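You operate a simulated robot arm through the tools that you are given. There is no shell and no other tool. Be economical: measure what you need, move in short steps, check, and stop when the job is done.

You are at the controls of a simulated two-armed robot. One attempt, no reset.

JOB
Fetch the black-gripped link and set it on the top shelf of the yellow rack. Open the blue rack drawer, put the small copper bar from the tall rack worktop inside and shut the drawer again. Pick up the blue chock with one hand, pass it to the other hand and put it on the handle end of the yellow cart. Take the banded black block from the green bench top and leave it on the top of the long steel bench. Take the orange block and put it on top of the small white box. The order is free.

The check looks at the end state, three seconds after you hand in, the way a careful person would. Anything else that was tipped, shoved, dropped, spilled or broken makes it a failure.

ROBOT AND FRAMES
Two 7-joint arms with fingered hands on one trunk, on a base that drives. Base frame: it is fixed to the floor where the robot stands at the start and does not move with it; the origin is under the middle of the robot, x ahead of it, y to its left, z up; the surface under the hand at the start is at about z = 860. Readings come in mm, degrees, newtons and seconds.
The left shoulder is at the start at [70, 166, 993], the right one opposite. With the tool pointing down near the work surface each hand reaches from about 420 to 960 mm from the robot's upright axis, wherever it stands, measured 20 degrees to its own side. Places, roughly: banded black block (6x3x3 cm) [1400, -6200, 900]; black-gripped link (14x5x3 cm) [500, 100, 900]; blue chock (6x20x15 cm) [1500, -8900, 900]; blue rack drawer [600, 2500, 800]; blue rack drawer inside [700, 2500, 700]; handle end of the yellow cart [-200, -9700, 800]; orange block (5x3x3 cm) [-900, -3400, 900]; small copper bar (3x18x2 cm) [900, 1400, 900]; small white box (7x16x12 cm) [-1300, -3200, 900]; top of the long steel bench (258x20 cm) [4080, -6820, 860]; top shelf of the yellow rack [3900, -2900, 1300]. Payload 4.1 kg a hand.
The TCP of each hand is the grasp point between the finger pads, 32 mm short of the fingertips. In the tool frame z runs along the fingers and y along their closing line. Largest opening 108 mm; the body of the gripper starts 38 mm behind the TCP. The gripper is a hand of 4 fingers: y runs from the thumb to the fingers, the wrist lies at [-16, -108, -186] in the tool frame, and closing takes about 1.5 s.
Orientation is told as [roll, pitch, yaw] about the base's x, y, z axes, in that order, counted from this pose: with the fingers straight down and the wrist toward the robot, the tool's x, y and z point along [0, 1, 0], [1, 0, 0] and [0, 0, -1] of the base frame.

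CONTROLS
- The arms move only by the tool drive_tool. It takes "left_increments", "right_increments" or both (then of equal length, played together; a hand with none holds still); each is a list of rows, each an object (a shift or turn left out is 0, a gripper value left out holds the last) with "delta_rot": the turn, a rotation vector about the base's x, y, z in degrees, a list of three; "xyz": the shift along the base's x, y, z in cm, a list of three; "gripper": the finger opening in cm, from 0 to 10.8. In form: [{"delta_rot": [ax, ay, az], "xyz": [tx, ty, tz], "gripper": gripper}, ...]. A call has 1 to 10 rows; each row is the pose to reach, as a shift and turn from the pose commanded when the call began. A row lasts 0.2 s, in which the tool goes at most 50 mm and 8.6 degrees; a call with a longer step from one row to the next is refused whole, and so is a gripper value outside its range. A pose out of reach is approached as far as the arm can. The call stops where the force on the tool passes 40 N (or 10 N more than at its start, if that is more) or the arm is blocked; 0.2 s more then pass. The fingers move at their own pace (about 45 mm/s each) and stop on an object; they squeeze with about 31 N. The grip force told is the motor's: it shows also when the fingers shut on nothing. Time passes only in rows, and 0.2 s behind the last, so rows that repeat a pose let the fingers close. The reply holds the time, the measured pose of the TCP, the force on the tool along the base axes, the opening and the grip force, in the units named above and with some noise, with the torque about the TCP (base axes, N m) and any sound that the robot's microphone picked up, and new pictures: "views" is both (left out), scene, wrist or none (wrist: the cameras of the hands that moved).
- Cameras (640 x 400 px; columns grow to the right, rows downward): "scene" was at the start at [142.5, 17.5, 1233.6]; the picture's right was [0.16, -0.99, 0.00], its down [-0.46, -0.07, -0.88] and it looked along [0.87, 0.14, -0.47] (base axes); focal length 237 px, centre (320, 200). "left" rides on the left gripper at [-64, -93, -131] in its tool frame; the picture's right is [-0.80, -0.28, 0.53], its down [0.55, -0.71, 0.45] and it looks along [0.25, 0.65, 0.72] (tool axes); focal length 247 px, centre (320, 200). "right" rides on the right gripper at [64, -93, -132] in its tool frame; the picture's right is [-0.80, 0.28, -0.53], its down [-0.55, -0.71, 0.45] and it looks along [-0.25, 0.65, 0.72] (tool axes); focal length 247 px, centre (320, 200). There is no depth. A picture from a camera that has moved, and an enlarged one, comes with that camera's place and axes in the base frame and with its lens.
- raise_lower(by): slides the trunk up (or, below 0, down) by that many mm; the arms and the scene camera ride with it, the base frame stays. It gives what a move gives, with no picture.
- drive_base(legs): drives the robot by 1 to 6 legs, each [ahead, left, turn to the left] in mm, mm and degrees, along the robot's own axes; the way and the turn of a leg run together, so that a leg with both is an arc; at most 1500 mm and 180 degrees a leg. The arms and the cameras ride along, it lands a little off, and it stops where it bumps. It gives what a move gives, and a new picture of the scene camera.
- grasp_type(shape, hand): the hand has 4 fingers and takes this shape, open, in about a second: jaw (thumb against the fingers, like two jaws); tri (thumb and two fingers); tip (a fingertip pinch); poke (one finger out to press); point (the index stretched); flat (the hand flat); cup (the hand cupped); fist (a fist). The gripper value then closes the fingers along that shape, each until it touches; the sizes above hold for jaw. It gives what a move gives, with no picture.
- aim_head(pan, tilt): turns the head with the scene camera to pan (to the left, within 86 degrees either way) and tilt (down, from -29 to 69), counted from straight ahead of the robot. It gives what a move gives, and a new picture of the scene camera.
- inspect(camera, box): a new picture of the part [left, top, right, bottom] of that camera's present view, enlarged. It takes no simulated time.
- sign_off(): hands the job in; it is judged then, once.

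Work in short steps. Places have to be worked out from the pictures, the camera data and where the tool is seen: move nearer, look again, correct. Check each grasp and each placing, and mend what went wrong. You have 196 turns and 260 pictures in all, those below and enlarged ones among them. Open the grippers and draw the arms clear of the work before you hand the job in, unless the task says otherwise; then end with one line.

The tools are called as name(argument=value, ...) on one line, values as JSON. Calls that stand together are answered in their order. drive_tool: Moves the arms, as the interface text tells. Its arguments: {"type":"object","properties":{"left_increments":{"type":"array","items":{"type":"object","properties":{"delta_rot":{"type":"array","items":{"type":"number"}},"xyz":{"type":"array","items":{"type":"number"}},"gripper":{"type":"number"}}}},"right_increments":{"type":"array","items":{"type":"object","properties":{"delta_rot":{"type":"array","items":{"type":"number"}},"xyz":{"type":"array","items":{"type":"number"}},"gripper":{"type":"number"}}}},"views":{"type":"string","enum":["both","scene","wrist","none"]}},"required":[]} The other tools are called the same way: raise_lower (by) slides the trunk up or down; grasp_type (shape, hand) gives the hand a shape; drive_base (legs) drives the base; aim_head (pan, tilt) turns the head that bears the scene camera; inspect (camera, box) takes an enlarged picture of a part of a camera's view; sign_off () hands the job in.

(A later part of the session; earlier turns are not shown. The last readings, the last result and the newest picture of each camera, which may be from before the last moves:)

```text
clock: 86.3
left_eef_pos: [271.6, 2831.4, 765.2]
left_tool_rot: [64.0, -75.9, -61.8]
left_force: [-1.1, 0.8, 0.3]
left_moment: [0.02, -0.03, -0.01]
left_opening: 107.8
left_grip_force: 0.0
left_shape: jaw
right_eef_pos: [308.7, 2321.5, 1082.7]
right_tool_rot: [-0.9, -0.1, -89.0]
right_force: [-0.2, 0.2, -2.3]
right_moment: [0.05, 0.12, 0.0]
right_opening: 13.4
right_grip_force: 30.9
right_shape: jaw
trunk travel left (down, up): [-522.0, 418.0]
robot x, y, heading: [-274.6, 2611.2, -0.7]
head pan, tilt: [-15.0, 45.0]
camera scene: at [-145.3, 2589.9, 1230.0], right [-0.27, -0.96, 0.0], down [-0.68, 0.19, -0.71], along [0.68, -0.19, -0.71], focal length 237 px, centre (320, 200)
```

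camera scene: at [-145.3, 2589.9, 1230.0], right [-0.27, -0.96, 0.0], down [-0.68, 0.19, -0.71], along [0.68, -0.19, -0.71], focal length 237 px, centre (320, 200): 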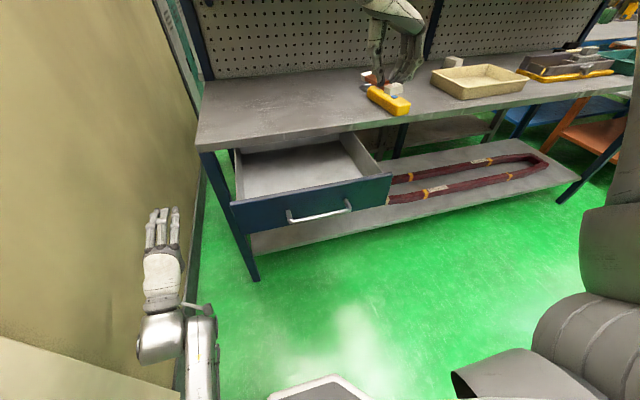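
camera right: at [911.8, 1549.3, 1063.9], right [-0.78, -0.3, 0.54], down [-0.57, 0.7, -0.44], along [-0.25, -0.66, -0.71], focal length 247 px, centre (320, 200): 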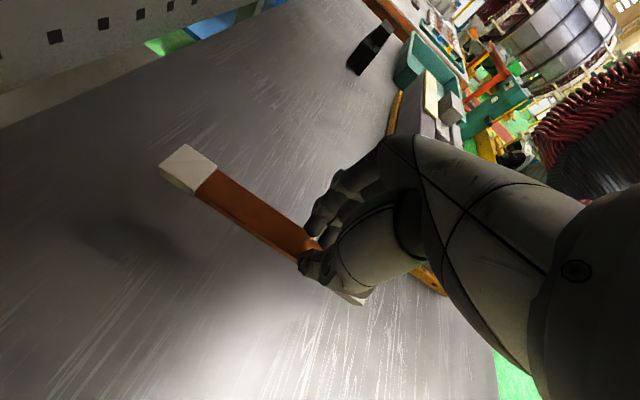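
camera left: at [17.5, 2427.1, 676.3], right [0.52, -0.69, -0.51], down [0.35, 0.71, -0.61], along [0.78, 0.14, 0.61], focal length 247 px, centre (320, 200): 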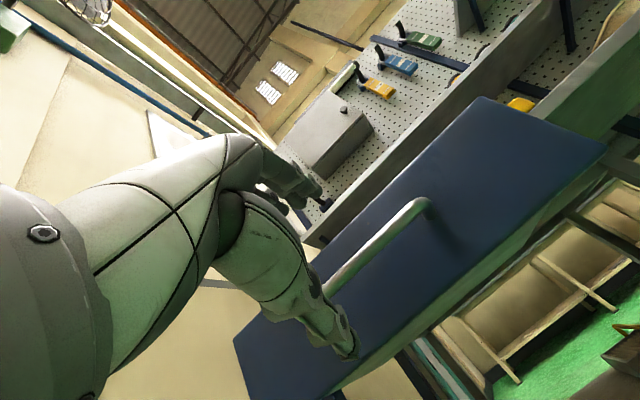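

The drawer opening spans y 2256–2691, x 315–530. I'll carry the bar over to [400,2440] and down to z≈870.

drive_tool(right_increments=[{"xyz": [3, 4, 0], "gripper": 0}, {"xyz": [6, 8, 0], "gripper": 0}, {"xyz": [9, 12, -2], "gripper": 0}, {"xyz": [9, 12, -6], "gripper": 0}, {"xyz": [9, 12, -10], "gripper": 0}, {"xyz": [9, 12, -14], "gripper": 0}, {"xyz": [9, 12, -18], "gripper": 0}, {"xyz": [9, 12, -21], "gripper": 0}], views="both")

```text
refused: row 3 steps farther than a row can; nothing moved
```

Row 3 stepped too far; I'll use smaller steps.

drive_tool(right_increments=[{"xyz": [2.5, 3.5, 0], "gripper": 0}, {"xyz": [5, 7, 0], "gripper": 0}, {"xyz": [7.5, 10.5, -1], "gripper": 0}, {"xyz": [9, 12, -5], "gripper": 0}, {"xyz": [9, 12, -9], "gripper": 0}, {"xyz": [9, 12, -13], "gripper": 0}, {"xyz": [9, 12, -17], "gripper": 0}, {"xyz": [9, 12, -21], "gripper": 0}], views="both")

```text
clock: 88.1
left_eef_pos: [272.8, 2831.0, 764.9]
left_tool_rot: [63.9, -75.8, -61.6]
left_force: [0.1, -1.0, 0.0]
left_moment: [-0.02, 0.03, 0.01]
left_opening: 108.1
left_grip_force: 0.1
left_shape: jaw
right_eef_pos: [399.6, 2442.4, 871.2]
right_tool_rot: [-0.9, -0.1, -89.0]
right_force: [-0.1, -0.1, -0.1]
right_moment: [0.04, -0.02, -0.01]
right_opening: 11.7
right_grip_force: 30.6
right_shape: jaw
trunk travel left (down, up): [-522.0, 418.0]
robot x, y, heading: [-277.1, 2610.4, -0.8]
head pan, tilt: [-15.0, 45.0]
camera scene: at [-144.4, 2589.7, 1229.9], right [-0.27, -0.96, 0.0], down [-0.68, 0.19, -0.71], along [0.68, -0.19, -0.71], focal length 237 px, centre (320, 200)
camera right: at [463.9, 2537.5, 1002.4], right [-0.78, -0.3, 0.55], down [-0.57, 0.7, -0.44], along [-0.25, -0.66, -0.71], focal length 247 px, centre (320, 200)
```

scene: 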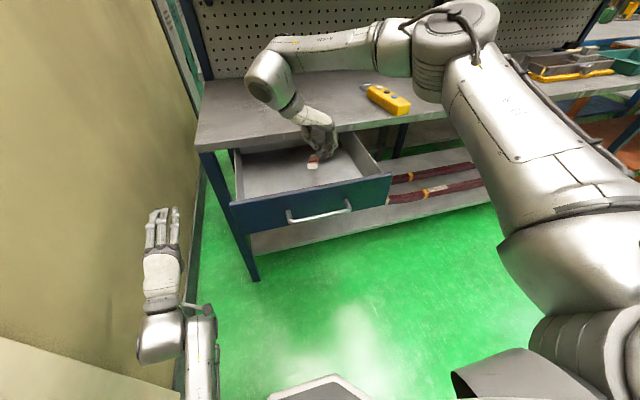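
right: 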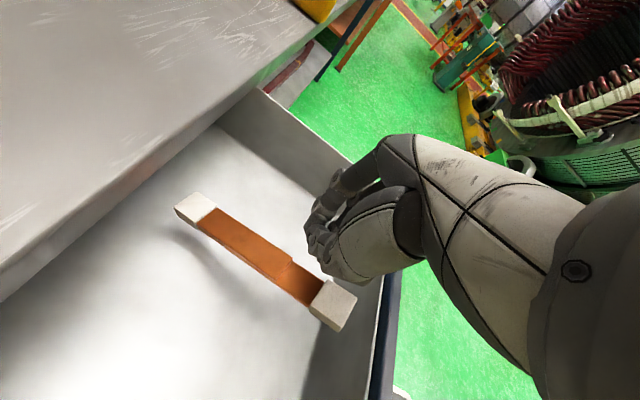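

The tool force dropped to zero, so the bar may have slipped free or be touching something. I'll zoom in.

inspect(camera="scene", box=[220, 90, 400, 220])

inspect(camera="right", box=[150, 140, 410, 360])

```text
3.08 times, centred on (310, 155) of scene
camera zoom: at [-144.4, 2589.7, 1229.9], right [-0.27, -0.96, 0.0], down [-0.68, 0.19, -0.71], along [0.68, -0.19, -0.71], focal length 730 px, centre (351, 338)
```

zoom: 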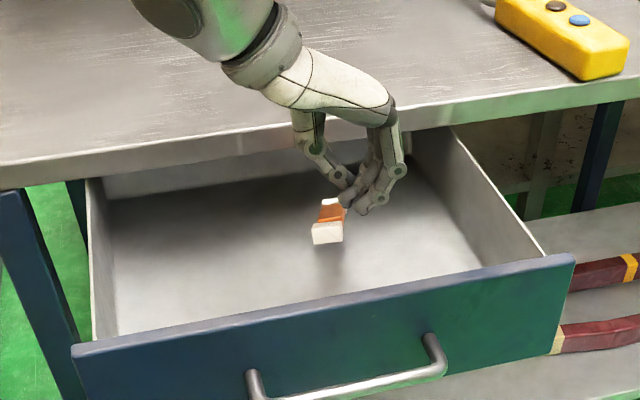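

```text
1.82 times, centred on (280, 250) of right
camera zoom: at [463.9, 2537.5, 1002.4], right [-0.78, -0.3, 0.55], down [-0.57, 0.7, -0.44], along [-0.25, -0.66, -0.71], focal length 449 px, centre (393, 109)
```

zoom: 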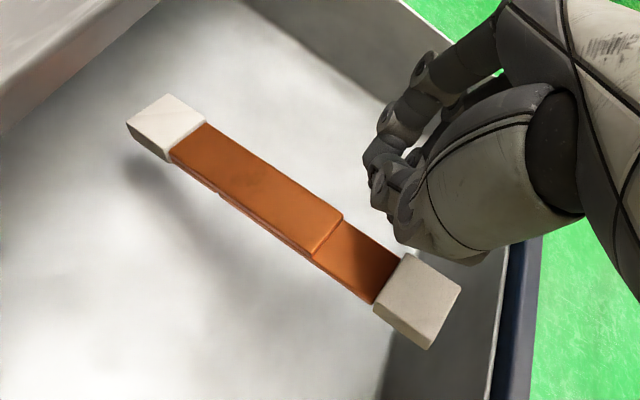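

The bar slipped out just above the drawer floor. I'll lift the hand clear and check where it lies.

drive_tool(right_increments=[{"xyz": [0, 0, 4]}, {"xyz": [0, 0, 8], "gripper": 6}, {"xyz": [-2, -4, 11]}, {"xyz": [-4, -8, 14]}, {"xyz": [-6, -11, 17]}], views="none")

inspect(camera="scene", box=[200, 90, 420, 240])

```text
refused: row 3 steps farther than a row can; nothing moved
```

```text
2.67 times, centred on (310, 165) of scene
camera zoom: at [-144.4, 2589.7, 1229.9], right [-0.27, -0.96, 0.0], down [-0.68, 0.19, -0.71], along [0.68, -0.19, -0.71], focal length 633 px, centre (347, 293)
```

zoom: 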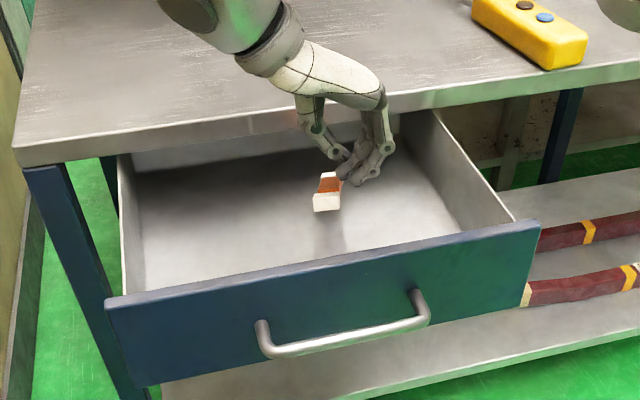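

drive_tool(right_increments=[{"xyz": [0, 0, 4]}, {"xyz": [0, 0, 8], "gripper": 6}, {"xyz": [-1, -2, 12]}, {"xyz": [-3, -5, 15]}, {"xyz": [-5, -9, 17]}], views="none")

inspect(camera="scene", box=[200, 90, 420, 240])

```text
clock: 89.3
left_eef_pos: [271.0, 2829.5, 766.3]
left_tool_rot: [64.5, -75.8, -62.2]
left_force: [-0.5, -0.5, -0.8]
left_moment: [-0.03, -0.02, 0.03]
left_opening: 107.6
left_grip_force: 0.0
left_shape: jaw
right_eef_pos: [347.7, 2349.5, 1042.9]
right_tool_rot: [-0.9, 0.1, -89.0]
right_force: [-0.1, -0.4, 1.2]
right_moment: [0.0, 0.01, 0.03]
right_opening: 59.5
right_grip_force: 0.0
right_shape: jaw
trunk travel left (down, up): [-522.0, 418.0]
robot x, y, heading: [-278.4, 2611.8, -0.7]
head pan, tilt: [-15.0, 45.0]
```

```text
2.67 times, centred on (310, 165) of scene
camera zoom: at [-146.8, 2588.4, 1230.1], right [-0.27, -0.96, 0.0], down [-0.68, 0.19, -0.71], along [0.68, -0.19, -0.71], focal length 633 px, centre (347, 293)
```

zoom: 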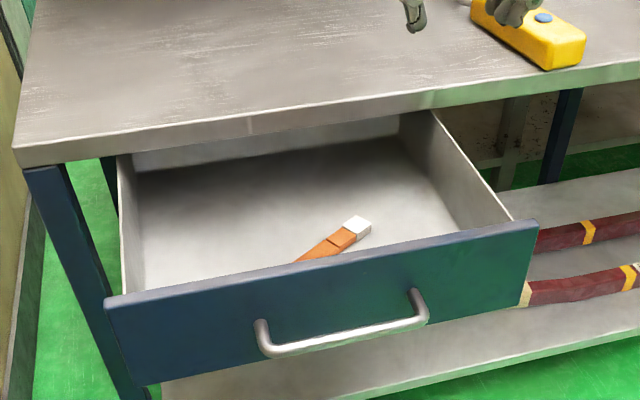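

The bar lies flat in the drawer, below the rim. To shut it, I'll bring the left hand straddling the handle and push with the base.

drive_base(legs=[[-120, 0, 0], [0, -357, 0], [85, 0, 0]])

inspect(camera="left", box=[0, 0, 640, 400])

```text
clock: 93.1
left_eef_pos: [232.0, 2473.0, 765.0]
left_tool_rot: [63.8, -75.9, -61.5]
left_force: [-0.1, 0.1, 0.8]
left_moment: [0.01, 0.0, 0.01]
left_opening: 107.6
left_grip_force: 0.1
left_shape: jaw
right_eef_pos: [310.8, 1994.8, 1041.4]
right_tool_rot: [-1.0, -0.1, -88.9]
right_force: [0.4, -0.4, -0.4]
right_moment: [-0.01, 0.03, -0.01]
right_opening: 59.9
right_grip_force: 0.1
right_shape: jaw
trunk travel left (down, up): [-522.0, 418.0]
robot x, y, heading: [-318.3, 2250.7, -0.7]
head pan, tilt: [-15.0, 45.0]
camera scene: at [-183.8, 2232.7, 1229.8], right [-0.27, -0.96, 0.0], down [-0.68, 0.19, -0.71], along [0.68, -0.19, -0.71], focal length 237 px, centre (320, 200)
```

scene: 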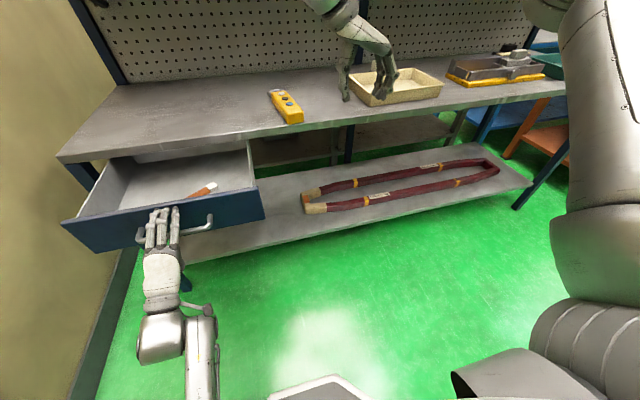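

```text
1.00 times, centred on (320, 200) of left (not enlarged: the box is as wide or as high as the picture)
camera zoom: at [93.2, 2424.9, 675.3], right [0.52, -0.69, -0.51], down [0.35, 0.71, -0.61], along [0.78, 0.14, 0.61], focal length 247 px, centre (320, 200)
```

zoom: 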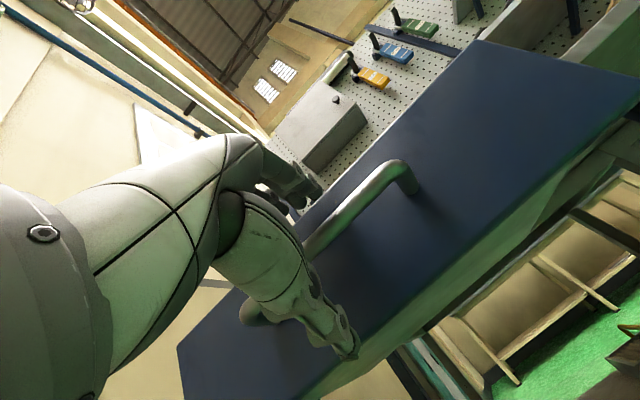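

Lined up with the handle. Push forward with the base.

drive_base(legs=[[250, 0, 0]])

```text
clock: 95.1
left_eef_pos: [480.7, 2471.3, 768.3]
left_tool_rot: [65.5, -76.1, -63.2]
left_force: [-4.4, 0.0, -2.8]
left_moment: [0.07, -0.23, -0.04]
left_opening: 107.4
left_grip_force: 0.1
left_shape: jaw
right_eef_pos: [560.0, 1992.0, 1042.1]
right_tool_rot: [-0.9, -0.1, -89.0]
right_force: [0.6, 0.9, 1.1]
right_moment: [-0.01, -0.03, 0.0]
right_opening: 59.8
right_grip_force: 0.0
right_shape: jaw
trunk travel left (down, up): [-522.0, 418.0]
robot x, y, heading: [-62.4, 2249.3, -0.5]
head pan, tilt: [-15.0, 45.0]
stopped in leg 1: the force on the tool passed its limit at 53 N (the readings are from after the stop); the commanded pose is now the measured one
camera scene: at [64.9, 2229.9, 1230.1], right [-0.27, -0.96, 0.0], down [-0.68, 0.19, -0.71], along [0.68, -0.19, -0.71], focal length 237 px, centre (320, 200)
```

scene: 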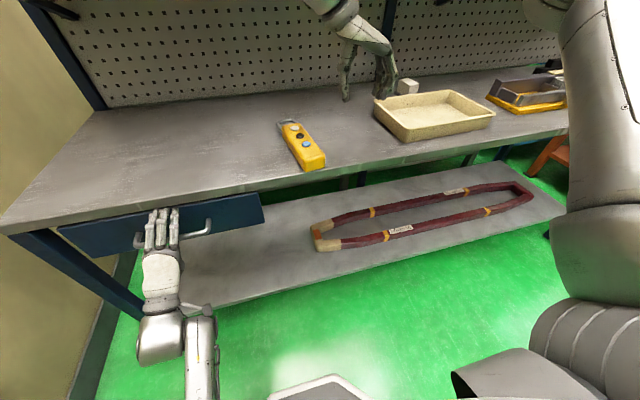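

Drawer back at its closed position. I'll back off straight and re-form both arms into the starting posture.

drive_base(legs=[[-280, 0, 0]])

drive_tool(left_increments=[{"xyz": [0, 1.6, 4], "delta_rot": [0, 8, 0]}, {"xyz": [0, 3.2, 8], "delta_rot": [0, 16, 0]}, {"xyz": [0, 4.8, 12], "delta_rot": [0, 24, 0]}, {"xyz": [0, 6.4, 16], "delta_rot": [0, 32, 0]}, {"xyz": [0, 8, 20], "delta_rot": [0, 40, 0]}, {"xyz": [0, 9.6, 24], "delta_rot": [0, 48, 0]}, {"xyz": [0, 11.2, 28], "delta_rot": [0, 56, 0]}, {"xyz": [0, 12.8, 32], "delta_rot": [0, 64, 0]}, {"xyz": [0, 14.4, 36], "delta_rot": [0, 72, 0]}, {"xyz": [0, 16, 39], "delta_rot": [0, 80, 0]}], right_increments=[{"xyz": [1, -1, 1], "delta_rot": [0, 0, 8.5]}, {"xyz": [2, -2, 2], "delta_rot": [0, 0, 17]}, {"xyz": [3, -3, 3], "delta_rot": [0, 0, 25.5]}, {"xyz": [4, -4, 4], "delta_rot": [0, 0, 34]}, {"xyz": [5, -4, 5], "delta_rot": [0, 0, 42.5]}, {"xyz": [5, -4, 6], "delta_rot": [0, 0, 51]}, {"xyz": [5, -4, 7], "delta_rot": [0, 0, 59.5]}, {"xyz": [5, -4, 8], "delta_rot": [0, 0, 68]}, {"xyz": [5, -4, 8], "delta_rot": [0, 0, 76.5]}, {"xyz": [5, -4, 8], "delta_rot": [0, 0, 85]}], views="scene")

```text
clock: 97.0
left_eef_pos: [200.7, 2474.5, 768.4]
left_tool_rot: [65.6, -76.2, -63.1]
left_force: [0.5, 0.0, 0.4]
left_moment: [0.05, 0.05, 0.04]
left_opening: 107.5
left_grip_force: 0.0
left_shape: jaw
right_eef_pos: [280.3, 1995.1, 1043.3]
right_tool_rot: [-0.9, -0.1, -88.9]
right_force: [-0.3, 0.8, 0.9]
right_moment: [-0.01, 0.0, 0.01]
right_opening: 59.8
right_grip_force: 0.1
right_shape: jaw
trunk travel left (down, up): [-522.0, 418.0]
robot x, y, heading: [-345.8, 2249.0, -0.6]
head pan, tilt: [-15.0, 45.0]
camera scene: at [-215.8, 2232.7, 1230.1], right [-0.27, -0.96, 0.0], down [-0.68, 0.19, -0.71], along [0.68, -0.19, -0.71], focal length 237 px, centre (320, 200)
```

scene: 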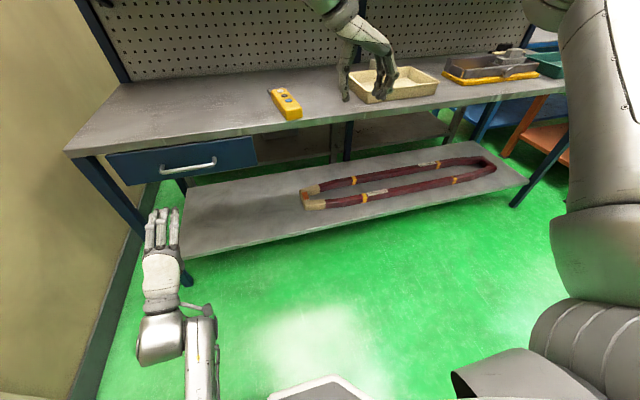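

```text
clock: 99.2
left_eef_pos: [201.9, 2636.2, 1157.0]
left_tool_rot: [3.9, -3.3, -12.5]
left_force: [0.9, -0.1, 0.6]
left_moment: [0.02, 0.01, 0.02]
left_opening: 107.9
left_grip_force: 0.1
left_shape: jaw
left hand out of reach, approached as far as the arm can: row 5
right_eef_pos: [332.8, 1957.4, 1121.2]
right_tool_rot: [-0.9, 0.1, -3.7]
right_force: [0.4, -0.9, -0.7]
right_moment: [0.03, 0.04, -0.01]
right_opening: 60.5
right_grip_force: 0.1
right_shape: jaw
trunk travel left (down, up): [-522.0, 418.0]
robot x, y, heading: [-348.5, 2253.4, -0.3]
head pan, tilt: [-15.0, 45.0]
camera scene: at [-213.3, 2233.4, 1229.8], right [-0.27, -0.96, 0.0], down [-0.68, 0.19, -0.71], along [0.68, -0.19, -0.71], focal length 237 px, centre (320, 200)
```

scene: 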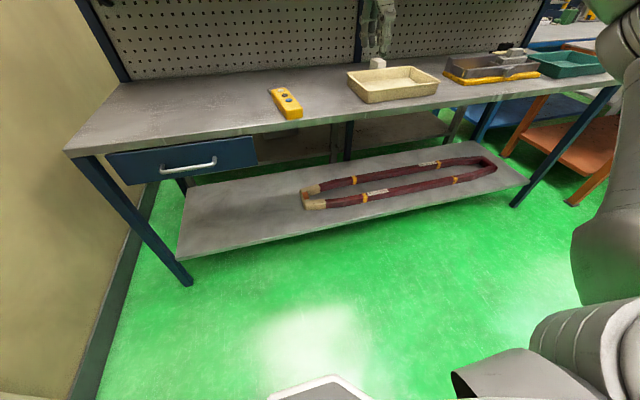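

Drawer shut, bar inside. Now back to the link table.

drive_base(legs=[[0, -1140, 0], [0, -1140, 0], [270, 0, 0]])

aim_head(pan=10, tilt=45)

```text
clock: 111.9
left_eef_pos: [453.9, 372.9, 1157.1]
left_tool_rot: [3.8, -3.4, -12.4]
left_force: [0.9, -0.2, 0.1]
left_moment: [0.02, 0.0, 0.0]
left_opening: 108.0
left_grip_force: 0.1
left_shape: jaw
right_eef_pos: [583.4, -304.3, 1121.8]
right_tool_rot: [-0.9, -0.1, -3.7]
right_force: [1.0, -0.3, -0.4]
right_moment: [0.02, 0.03, 0.04]
right_opening: 59.7
right_grip_force: 0.1
right_shape: jaw
trunk travel left (down, up): [-522.0, 418.0]
robot x, y, heading: [-91.3, -7.0, -0.2]
head pan, tilt: [-15.0, 45.0]
camera scene: at [37.6, -27.8, 1229.9], right [-0.27, -0.96, 0.0], down [-0.68, 0.19, -0.71], along [0.68, -0.19, -0.71], focal length 237 px, centre (320, 200)
```

scene: 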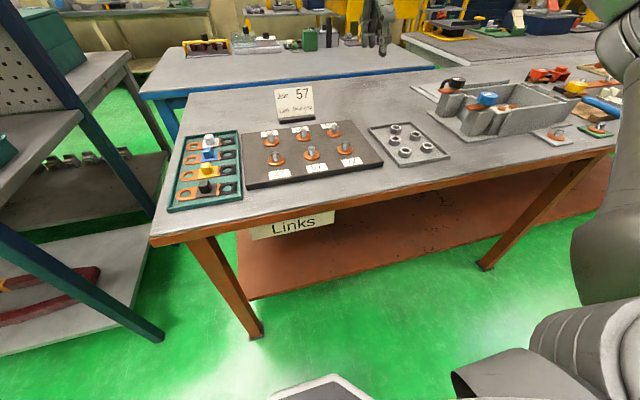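

```text
clock: 112.8
left_eef_pos: [452.9, 375.1, 1157.8]
left_tool_rot: [3.9, -3.5, -12.4]
left_force: [-0.5, -0.4, -0.3]
left_moment: [0.0, 0.01, 0.01]
left_opening: 108.1
left_grip_force: 0.0
left_shape: jaw
right_eef_pos: [582.7, -304.7, 1121.6]
right_tool_rot: [-1.0, -0.1, -3.8]
right_force: [0.4, 0.2, 0.6]
right_moment: [-0.02, -0.01, 0.01]
right_opening: 59.8
right_grip_force: 0.1
right_shape: jaw
trunk travel left (down, up): [-522.0, 418.0]
robot x, y, heading: [-92.5, -10.1, -0.4]
head pan, tilt: [10.0, 45.0]
camera scene: at [38.6, 7.3, 1230.0], right [0.17, -0.99, 0.0], down [-0.7, -0.12, -0.71], along [0.7, 0.12, -0.71], focal length 237 px, centre (320, 200)
```

scene: 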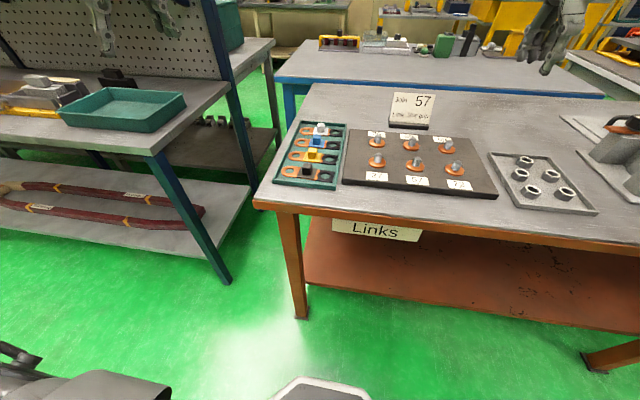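

Knob located again at [480,114,893], link aligned with y. I'll level the left hand and bring it above the knob.

drive_tool(left_increments=[{"xyz": [0.5, -4.5, 0], "delta_rot": [-1.5, 2.1, 6.2]}, {"xyz": [1, -9, -1], "delta_rot": [-3.1, 4.2, 12.4]}, {"xyz": [1.5, -13.5, -2], "delta_rot": [-3.1, 4.2, 12.4]}, {"xyz": [2, -18, -4], "delta_rot": [-3.1, 4.2, 12.4]}, {"xyz": [2.5, -22.5, -6], "delta_rot": [-3.1, 4.2, 12.4]}, {"xyz": [2.7, -26, -9], "delta_rot": [-3.1, 4.2, 12.4], "gripper": 6}, {"xyz": [2.7, -26, -13], "delta_rot": [-3.1, 4.2, 12.4], "gripper": 6}, {"xyz": [2.7, -26, -17], "delta_rot": [-3.1, 4.2, 12.4], "gripper": 6}], views="both")

```text
clock: 114.6
left_eef_pos: [444.6, 132.6, 974.7]
left_tool_rot: [0.4, 0.3, 0.1]
left_force: [-0.1, 0.5, -0.7]
left_moment: [-0.01, -0.03, -0.02]
left_opening: 60.0
left_grip_force: 0.0
left_shape: jaw
left hand out of reach, approached as far as the arm can: row 6, 7, 8
right_eef_pos: [583.5, -302.4, 1121.3]
right_tool_rot: [-1.0, -0.1, -3.8]
right_force: [-0.2, 1.1, -0.3]
right_moment: [-0.03, -0.01, -0.03]
right_opening: 60.0
right_grip_force: 0.1
right_shape: jaw
trunk travel left (down, up): [-522.0, 418.0]
robot x, y, heading: [-94.2, -9.8, -0.2]
head pan, tilt: [10.0, 45.0]
camera scene: at [39.2, 8.3, 1230.0], right [0.17, -0.99, 0.0], down [-0.7, -0.12, -0.71], along [0.7, 0.12, -0.71], focal length 237 px, centre (320, 200)
camera left: at [351.6, 67.9, 1106.1], right [-0.28, -0.8, -0.54], down [-0.71, 0.55, -0.44], along [0.65, 0.25, -0.72], focal length 247 px, centre (320, 200)
```

scene: 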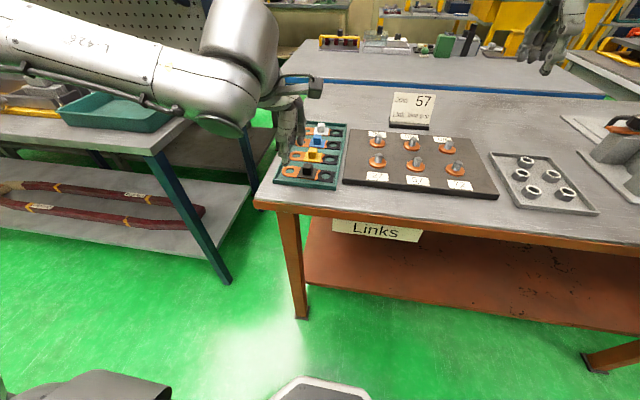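
left: 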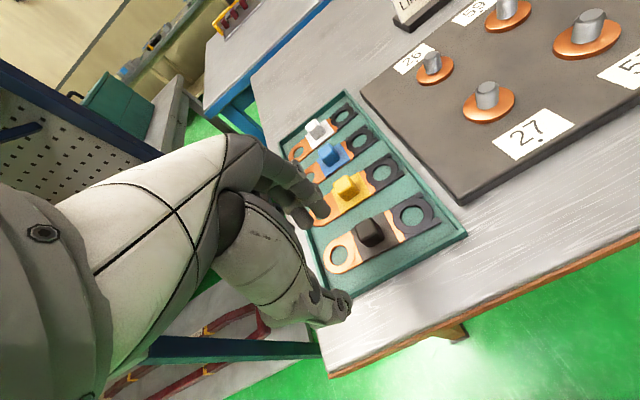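

The hand is level but came up short by [36,−20] mm. I'll close that with the base and then test the descent.

drive_base(legs=[[36, -20, 0]])

drive_tool(left_increments=[{"xyz": [0, 0, -1]}, {"xyz": [0, 0, -2]}, {"xyz": [0, 0, -3]}], views="wrist")

```text
clock: 115.5
left_eef_pos: [480.7, 112.0, 974.3]
left_tool_rot: [0.4, 0.4, 0.2]
left_force: [-0.2, -0.4, 0.6]
left_moment: [-0.03, 0.02, 0.0]
left_opening: 59.9
left_grip_force: 0.1
left_shape: jaw
right_eef_pos: [620.5, -324.3, 1121.2]
right_tool_rot: [-0.9, -0.1, -3.7]
right_force: [0.0, -0.3, -0.4]
right_moment: [0.0, 0.01, 0.01]
right_opening: 59.6
right_grip_force: 0.1
right_shape: jaw
trunk travel left (down, up): [-522.0, 418.0]
robot x, y, heading: [-57.3, -32.3, -0.2]
head pan, tilt: [10.0, 45.0]
camera scene: at [75.8, -13.0, 1229.9], right [0.17, -0.99, 0.0], down [-0.7, -0.12, -0.71], along [0.7, 0.12, -0.71], focal length 237 px, centre (320, 200)
```

scene: 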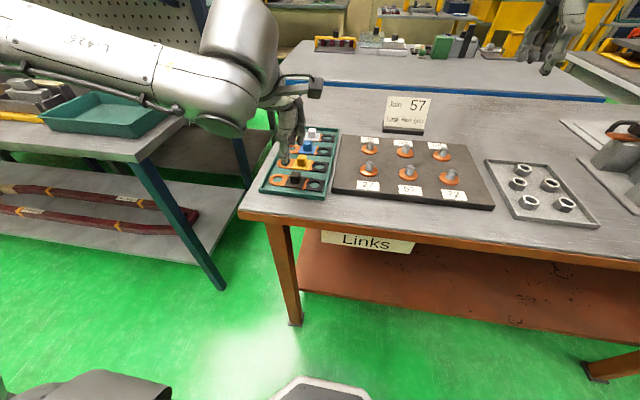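

```text
clock: 116.2
left_eef_pos: [478.0, 113.7, 944.3]
left_tool_rot: [0.2, 0.4, 0.1]
left_force: [0.3, 0.2, 0.1]
left_moment: [0.02, -0.03, 0.03]
left_opening: 60.0
left_grip_force: 0.0
left_shape: jaw
right_eef_pos: [618.9, -324.1, 1122.6]
right_tool_rot: [-0.9, -0.1, -3.7]
right_force: [0.2, -0.4, -0.3]
right_moment: [-0.05, 0.0, 0.04]
right_opening: 59.8
right_grip_force: 0.1
right_shape: jaw
trunk travel left (down, up): [-522.0, 418.0]
robot x, y, heading: [-58.0, -29.3, -0.5]
head pan, tilt: [10.0, 45.0]
camera left: at [386.3, 49.2, 1076.6], right [-0.29, -0.8, -0.53], down [-0.71, 0.55, -0.44], along [0.65, 0.25, -0.72], focal length 247 px, centre (320, 200)
```

left: 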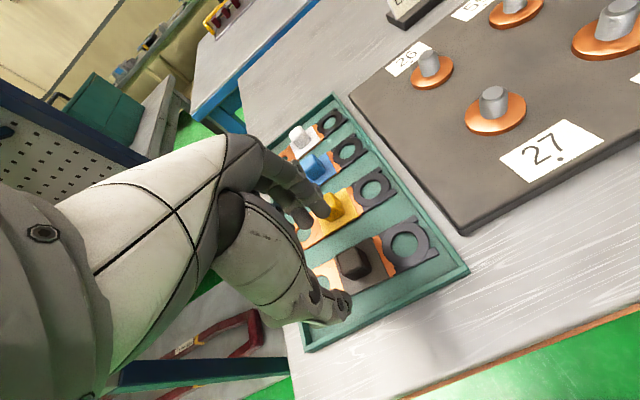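

Knob refined to about [476,108], yellow knob face at x≈521. I'll narrow the opening to 4.6 cm, shift slightly, and go down.

drive_tool(left_increments=[{"xyz": [-0.2, -0.5, 0], "gripper": 4.6}, {"xyz": [-0.2, -0.5, 0]}, {"xyz": [-0.2, -0.5, -1.5]}, {"xyz": [-0.2, -0.5, -2.7]}], views="none")

inspect(camera="left", box=[240, 140, 480, 350])

inspect(camera="scene", box=[240, 100, 360, 210])

```text
clock: 117.2
left_eef_pos: [467.3, 113.6, 931.3]
left_tool_rot: [0.3, 0.3, 0.2]
left_force: [0.5, 0.4, 0.1]
left_moment: [0.02, -0.03, 0.0]
left_opening: 46.4
left_grip_force: 0.0
left_shape: jaw
left hand out of reach, approached as far as the arm can: row 1, 2, 3, 4
right_eef_pos: [620.1, -324.0, 1121.1]
right_tool_rot: [-1.0, -0.1, -3.7]
right_force: [-0.2, 0.2, -0.2]
right_moment: [-0.02, 0.03, -0.02]
right_opening: 59.7
right_grip_force: 0.0
right_shape: jaw
trunk travel left (down, up): [-522.0, 418.0]
robot x, y, heading: [-58.2, -27.3, -0.4]
head pan, tilt: [10.0, 45.0]
```

```text
1.90 times, centred on (360, 245) of left
camera zoom: at [375.5, 48.8, 1062.6], right [-0.28, -0.8, -0.54], down [-0.71, 0.55, -0.44], along [0.64, 0.25, -0.72], focal length 470 px, centre (244, 114)
```

zoom: 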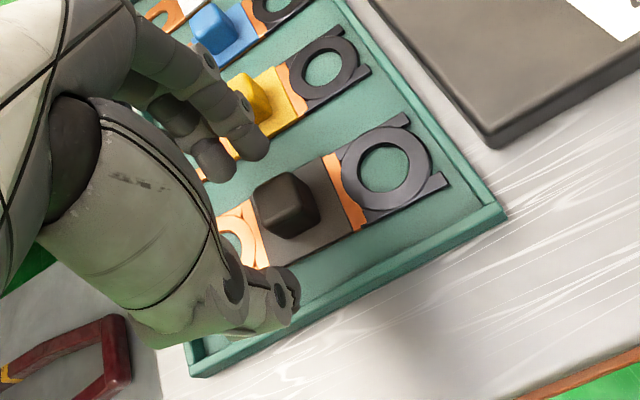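

```text
3.64 times, centred on (300, 155) of scene
camera zoom: at [74.8, -12.7, 1230.0], right [0.17, -0.99, 0.0], down [-0.7, -0.12, -0.71], along [0.7, 0.12, -0.71], focal length 863 px, centre (393, 364)
```

zoom: 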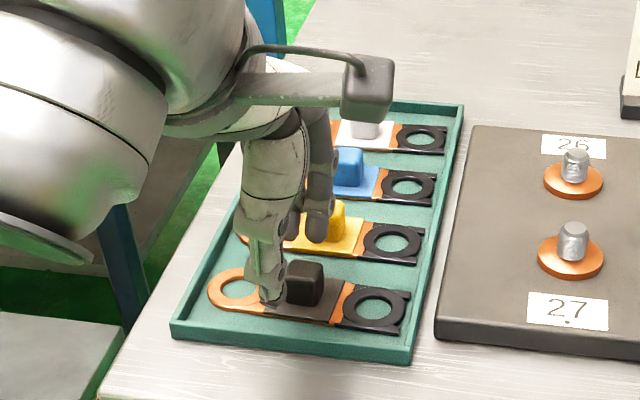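

The arm is near a joint limit here. I'll raise the hand, stand further back and right so the target is more outward, and approach again.

drive_tool(left_increments=[{"xyz": [0, 0, 4]}, {"xyz": [0, 1, 8]}, {"xyz": [0, 3, 12]}, {"xyz": [1, 6, 16]}, {"xyz": [3, 9, 19]}, {"xyz": [6, 12, 20]}], views="none")

drive_base(legs=[[-110, -120, 0]])

```text
refused: row 4 steps farther than a row can; nothing moved
```

```text
clock: 118.7
left_eef_pos: [355.5, -7.5, 931.4]
left_tool_rot: [0.4, 0.3, 0.1]
left_force: [-0.6, -0.2, -0.2]
left_moment: [-0.02, -0.02, 0.01]
left_opening: 46.6
left_grip_force: 0.1
left_shape: jaw
right_eef_pos: [508.5, -445.1, 1120.8]
right_tool_rot: [-0.9, -0.1, -3.9]
right_force: [-0.8, -0.2, 1.0]
right_moment: [0.02, 0.0, 0.0]
right_opening: 59.9
right_grip_force: 0.1
right_shape: jaw
trunk travel left (down, up): [-522.0, 418.0]
robot x, y, heading: [-171.0, -149.6, -0.5]
head pan, tilt: [10.0, 45.0]
camera scene: at [-36.8, -133.9, 1230.1], right [0.17, -0.99, 0.0], down [-0.7, -0.12, -0.71], along [0.7, 0.12, -0.71], focal length 237 px, centre (320, 200)
```

scene: 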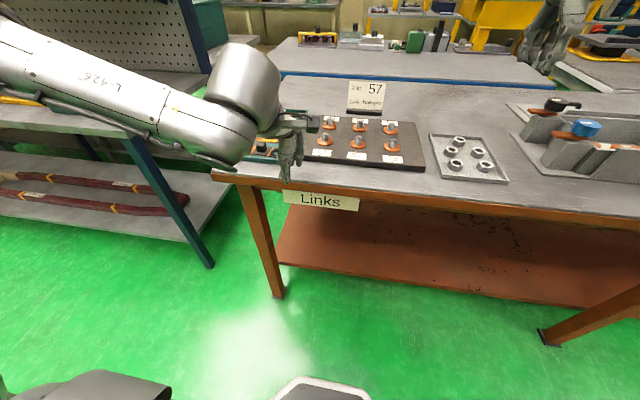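

Lucky: no contact during that move (tips passed above everything). I'll now raise the hand, then carry it over and see whether it reaches.

drive_tool(left_increments=[{"xyz": [0, 0, 4]}, {"xyz": [0, 0, 8]}, {"xyz": [3, 3, 8]}, {"xyz": [6, 6, 8]}, {"xyz": [9, 9, 8]}, {"xyz": [12.1, 11.6, 6]}, {"xyz": [12.1, 11.6, 3]}], views="both")

```text
clock: 120.3
left_eef_pos: [478.4, 109.1, 961.4]
left_tool_rot: [0.4, 0.2, 0.2]
left_force: [-0.1, -0.9, 1.1]
left_moment: [0.01, 0.02, 0.0]
left_opening: 46.0
left_grip_force: 0.0
left_shape: jaw
right_eef_pos: [508.8, -445.0, 1121.8]
right_tool_rot: [-0.9, -0.1, -3.7]
right_force: [0.1, -0.2, -0.1]
right_moment: [-0.01, -0.03, -0.01]
right_opening: 59.5
right_grip_force: 0.0
right_shape: jaw
trunk travel left (down, up): [-522.0, 418.0]
robot x, y, heading: [-170.8, -150.9, -0.4]
head pan, tilt: [10.0, 45.0]
camera scene: at [-36.1, -133.2, 1230.1], right [0.17, -0.99, 0.0], down [-0.7, -0.12, -0.71], along [0.7, 0.12, -0.71], focal length 237 px, centre (320, 200)
camera left: at [386.2, 44.4, 1092.4], right [-0.28, -0.79, -0.54], down [-0.71, 0.55, -0.44], along [0.65, 0.25, -0.72], focal length 247 px, centre (320, 200)
```

scene: 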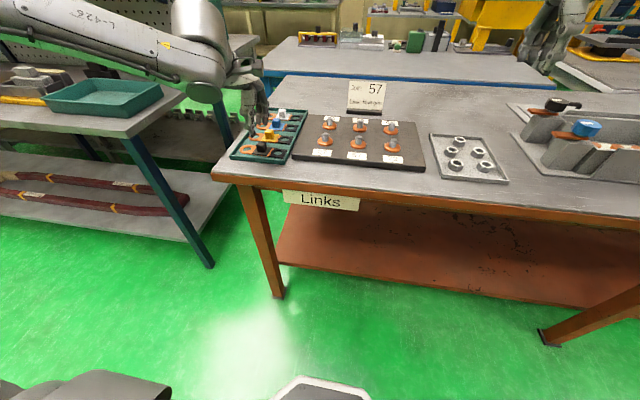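
left: 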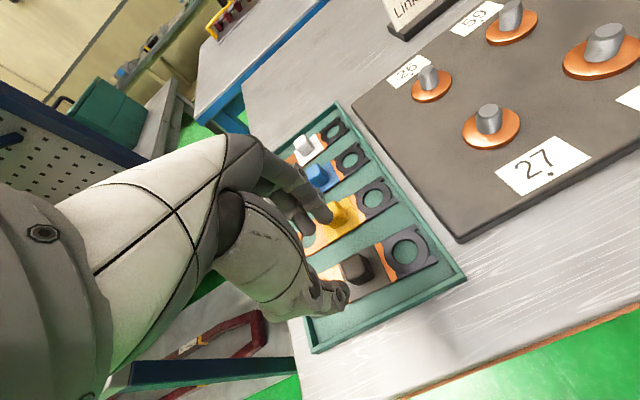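

Reach is good now. Knob computes to [479,105]; I'll go down to z≈915.

drive_tool(left_increments=[{"xyz": [0, -0.4, -2]}, {"xyz": [0, -0.4, -4]}, {"xyz": [0, -0.4, -4.6]}], views="none")

inspect(camera="left", box=[240, 140, 480, 350])

inspect(camera="scene", box=[210, 60, 330, 170])

```text
clock: 121.1
left_eef_pos: [478.2, 102.7, 915.1]
left_tool_rot: [0.3, 0.3, 0.1]
left_force: [0.4, 0.0, 0.2]
left_moment: [0.05, 0.02, -0.04]
left_opening: 46.1
left_grip_force: 0.1
left_shape: jaw
right_eef_pos: [508.5, -444.2, 1122.4]
right_tool_rot: [-0.9, 0.0, -3.8]
right_force: [0.2, -1.0, -0.1]
right_moment: [0.02, 0.03, 0.0]
right_opening: 59.9
right_grip_force: 0.0
right_shape: jaw
trunk travel left (down, up): [-522.0, 418.0]
robot x, y, heading: [-167.0, -151.9, -0.7]
head pan, tilt: [10.0, 45.0]
```

```text
1.90 times, centred on (360, 245) of left
camera zoom: at [385.9, 39.9, 1046.6], right [-0.29, -0.79, -0.54], down [-0.71, 0.55, -0.44], along [0.65, 0.25, -0.72], focal length 470 px, centre (244, 114)
```

zoom: 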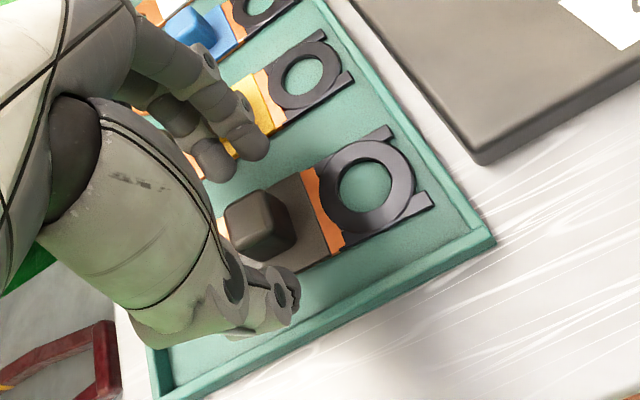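

```text
3.64 times, centred on (270, 115) of scene
camera zoom: at [-36.0, -133.2, 1230.0], right [0.17, -0.99, 0.0], down [-0.7, -0.12, -0.71], along [0.7, 0.12, -0.71], focal length 863 px, centre (502, 509)
```

zoom: 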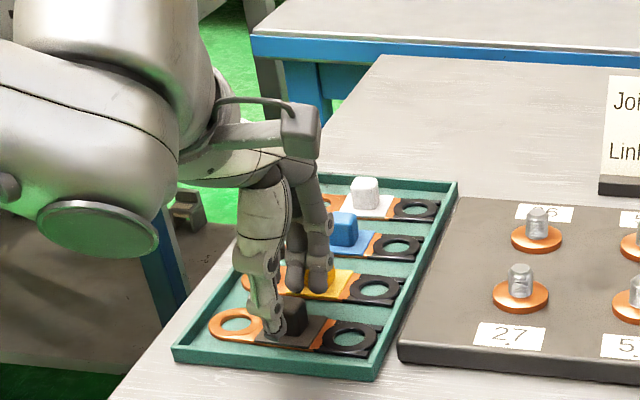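

Thumb and fingers straddle the knob. Down to z≈906 and close.

drive_tool(left_increments=[{"xyz": [-0.2, 0.1, -0.8]}, {"xyz": [-0.2, 0.1, -0.9], "gripper": 0}, {"xyz": [-0.2, 0.1, -0.9], "gripper": 0}, {"xyz": [-0.2, 0.1, -0.9], "gripper": 0}, {"xyz": [-0.2, 0.1, -0.9], "gripper": 0}, {"xyz": [-0.2, 0.1, -0.9], "gripper": 0}], views="wrist")

```text
clock: 122.5
left_eef_pos: [475.8, 105.5, 906.1]
left_tool_rot: [0.4, 0.3, 0.2]
left_force: [-0.5, 0.1, 3.4]
left_moment: [0.02, -0.1, 0.02]
left_opening: 17.1
left_grip_force: 30.7
left_shape: jaw
right_eef_pos: [507.1, -445.8, 1121.4]
right_tool_rot: [-0.9, -0.1, -3.8]
right_force: [-0.4, -0.1, 0.8]
right_moment: [-0.02, 0.01, -0.04]
right_opening: 59.9
right_grip_force: 0.1
right_shape: jaw
trunk travel left (down, up): [-522.0, 418.0]
robot x, y, heading: [-163.5, -152.0, -0.3]
head pan, tilt: [10.0, 45.0]
camera left: at [383.6, 40.9, 1037.7], right [-0.28, -0.79, -0.54], down [-0.71, 0.55, -0.44], along [0.65, 0.25, -0.72], focal length 247 px, centre (320, 200)
```

left: 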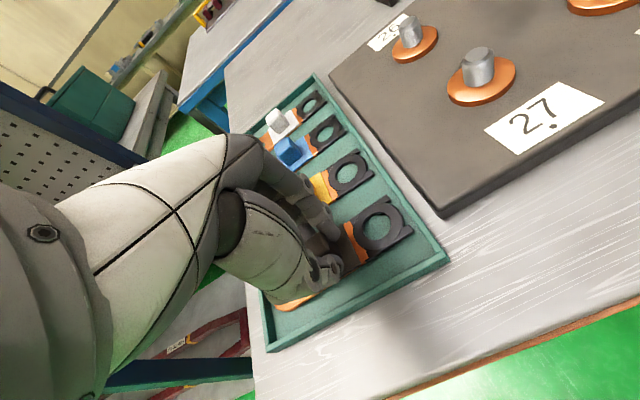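

Closed at 17 mm on the knob. Lift and check.

drive_tool(left_increments=[{"xyz": [0, 0, 1.5], "gripper": 0}, {"xyz": [0, 0, 4], "gripper": 0}, {"xyz": [0, 0, 7], "gripper": 0}, {"xyz": [0, 0, 10], "gripper": 0}, {"xyz": [0, 0, 10], "gripper": 0}], views="wrist")

```text
clock: 123.7
left_eef_pos: [476.5, 105.1, 1005.5]
left_tool_rot: [0.5, 0.4, 0.1]
left_force: [0.1, -0.5, -1.6]
left_moment: [0.0, 0.03, -0.02]
left_opening: 16.6
left_grip_force: 30.5
left_shape: jaw
right_eef_pos: [509.4, -445.2, 1120.7]
right_tool_rot: [-1.0, 0.0, -3.8]
right_force: [0.4, 0.6, 0.0]
right_moment: [-0.01, 0.02, -0.01]
right_opening: 59.8
right_grip_force: 0.0
right_shape: jaw
trunk travel left (down, up): [-522.0, 418.0]
robot x, y, heading: [-166.1, -149.7, -0.3]
head pan, tilt: [10.0, 45.0]
camera left: at [384.6, 41.1, 1137.3], right [-0.29, -0.79, -0.54], down [-0.71, 0.55, -0.44], along [0.64, 0.25, -0.72], focal length 247 px, centre (320, 200)
```

left: 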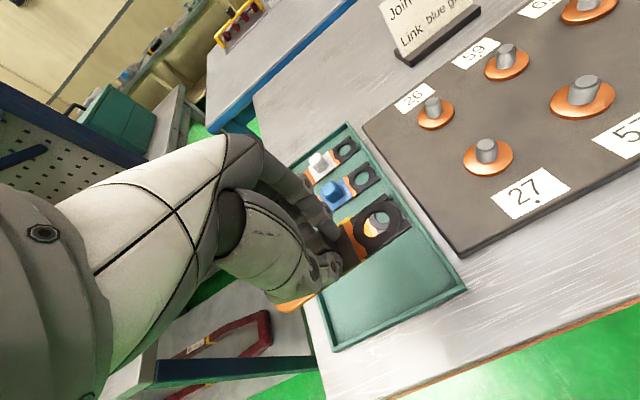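

Link held firmly. Back away from the table and look around for the route to the yellow rack.

drive_base(legs=[[-250, 0, 0]])

aim_head(pan=-35, tilt=8)

aim_head(pan=-86, tilt=8)

```text
clock: 125.5
left_eef_pos: [225.8, 107.7, 1006.4]
left_tool_rot: [0.5, 0.3, 0.0]
left_force: [0.3, -0.3, -0.7]
left_moment: [-0.05, -0.03, 0.02]
left_opening: 16.6
left_grip_force: 30.9
left_shape: jaw
right_eef_pos: [257.9, -442.0, 1122.4]
right_tool_rot: [-0.9, -0.1, -3.9]
right_force: [0.2, -0.7, 0.4]
right_moment: [0.01, -0.06, 0.0]
right_opening: 59.7
right_grip_force: 0.0
right_shape: jaw
trunk travel left (down, up): [-522.0, 418.0]
robot x, y, heading: [-419.6, -149.9, -0.6]
head pan, tilt: [10.0, 45.0]
camera scene: at [-287.0, -131.2, 1230.0], right [0.17, -0.99, 0.0], down [-0.7, -0.12, -0.71], along [0.7, 0.12, -0.71], focal length 237 px, centre (320, 200)
```

scene: 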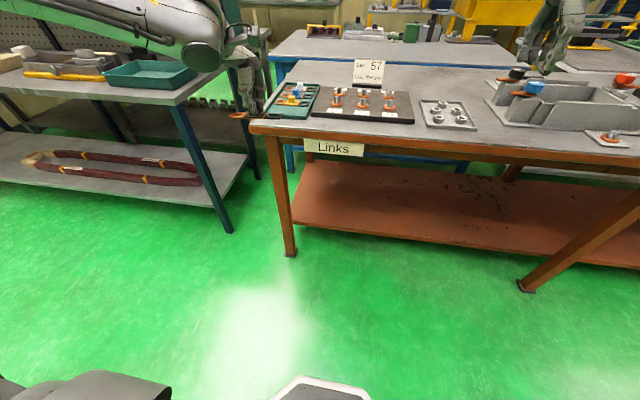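

```text
clock: 126.6
left_eef_pos: [224.9, 107.0, 1005.8]
left_tool_rot: [0.4, 0.2, 0.1]
left_force: [-0.1, -0.1, -1.0]
left_moment: [0.0, 0.01, 0.0]
left_opening: 16.8
left_grip_force: 31.4
left_shape: jaw
right_eef_pos: [257.3, -442.4, 1122.5]
right_tool_rot: [-0.9, -0.1, -3.8]
right_force: [0.4, -0.1, 0.0]
right_moment: [-0.02, 0.0, 0.0]
right_opening: 60.0
right_grip_force: 0.1
right_shape: jaw
trunk travel left (down, up): [-522.0, 418.0]
robot x, y, heading: [-414.2, -146.8, -0.5]
head pan, tilt: [-35.0, 8.0]
camera scene: at [-291.1, -198.3, 1288.1], right [-0.58, -0.82, 0.0], down [-0.11, 0.08, -0.99], along [0.81, -0.57, -0.14], focal length 237 px, centre (320, 200)
```

scene: 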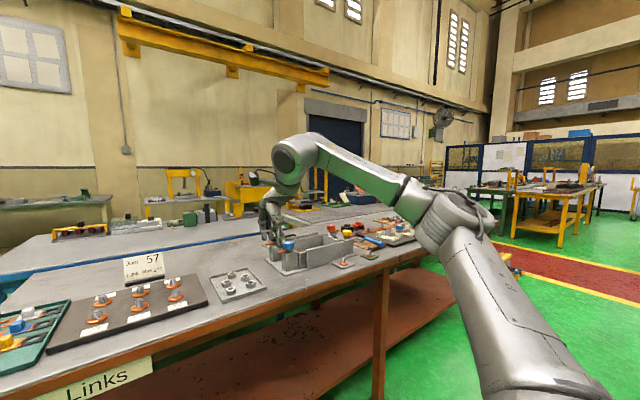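

```text
clock: 127.8
left_eef_pos: [226.2, 107.0, 1005.3]
left_tool_rot: [0.4, 0.4, 0.1]
left_force: [1.0, -0.1, -1.3]
left_moment: [0.0, 0.02, 0.0]
left_opening: 16.6
left_grip_force: 31.1
left_shape: jaw
right_eef_pos: [257.9, -442.7, 1120.6]
right_tool_rot: [-0.9, -0.1, -3.7]
right_force: [0.6, -1.1, -0.1]
right_moment: [-0.01, 0.01, 0.03]
right_opening: 59.7
right_grip_force: 0.2
right_shape: jaw
trunk travel left (down, up): [-522.0, 418.0]
robot x, y, heading: [-421.4, -149.5, -0.4]
head pan, tilt: [-85.9, 8.0]
camera scene: at [-360.6, -237.1, 1288.2], right [-1.0, -0.06, 0.0], down [-0.01, 0.14, -0.99], along [0.06, -0.99, -0.14], focal length 237 px, centre (320, 200)
```

scene: 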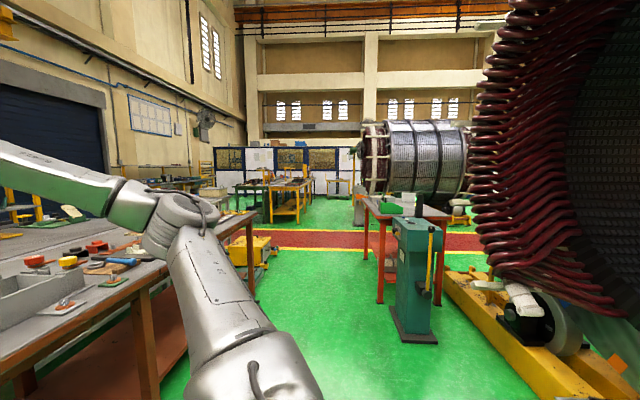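

There is a clear corridor toward −y between the link table and the red trolley. I'll slide along it to about y=-2300 and look toward the rack.

drive_base(legs=[[0, -1200, 0], [0, -1000, 0]])

aim_head(pan=-40, tilt=12)

```text
clock: 138.7
left_eef_pos: [211.1, -2087.1, 1007.2]
left_tool_rot: [0.4, 0.5, 0.7]
left_force: [0.1, 0.1, -0.9]
left_moment: [0.03, 0.01, 0.01]
left_opening: 16.6
left_grip_force: 30.8
left_shape: jaw
right_eef_pos: [248.8, -2636.8, 1121.5]
right_tool_rot: [-1.0, -0.1, -3.3]
right_force: [-0.4, 0.1, 0.1]
right_moment: [0.0, 0.0, -0.03]
right_opening: 59.6
right_grip_force: 0.0
right_shape: jaw
trunk travel left (down, up): [-522.0, 418.0]
robot x, y, heading: [-429.3, -2351.6, -0.1]
head pan, tilt: [-85.9, 8.0]
camera scene: at [-371.5, -2437.6, 1288.2], right [-1.0, -0.07, 0.0], down [-0.01, 0.14, -0.99], along [0.07, -0.99, -0.14], focal length 237 px, centre (320, 200)
```

scene: 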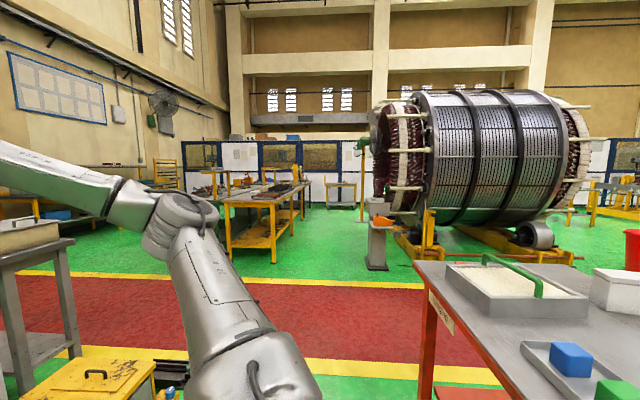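

```text
clock: 139.8
left_eef_pos: [212.2, -2087.4, 1005.7]
left_tool_rot: [0.4, 0.4, 0.7]
left_force: [0.6, -0.4, -1.7]
left_moment: [-0.01, 0.01, -0.01]
left_opening: 16.7
left_grip_force: 30.9
left_shape: jaw
right_eef_pos: [249.6, -2637.2, 1121.6]
right_tool_rot: [-0.9, -0.2, -3.2]
right_force: [-0.1, -0.3, 0.1]
right_moment: [0.0, -0.01, -0.02]
right_opening: 59.6
right_grip_force: 0.0
right_shape: jaw
trunk travel left (down, up): [-522.0, 418.0]
robot x, y, heading: [-431.6, -2352.5, -0.2]
head pan, tilt: [-40.0, 12.0]
camera scene: at [-306.8, -2404.9, 1281.7], right [-0.64, -0.77, 0.0], down [-0.16, 0.13, -0.98], along [0.75, -0.63, -0.21], focal length 237 px, centre (320, 200)
```

scene: 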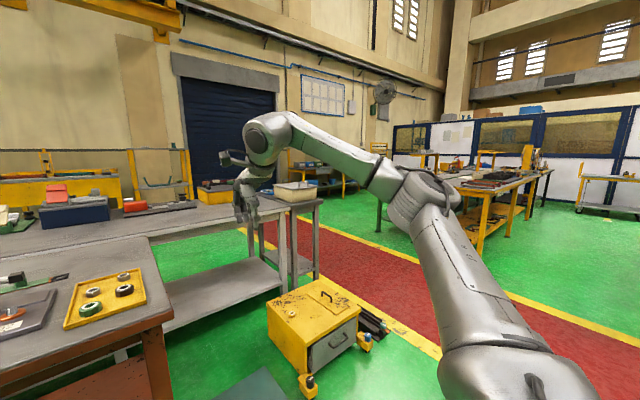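

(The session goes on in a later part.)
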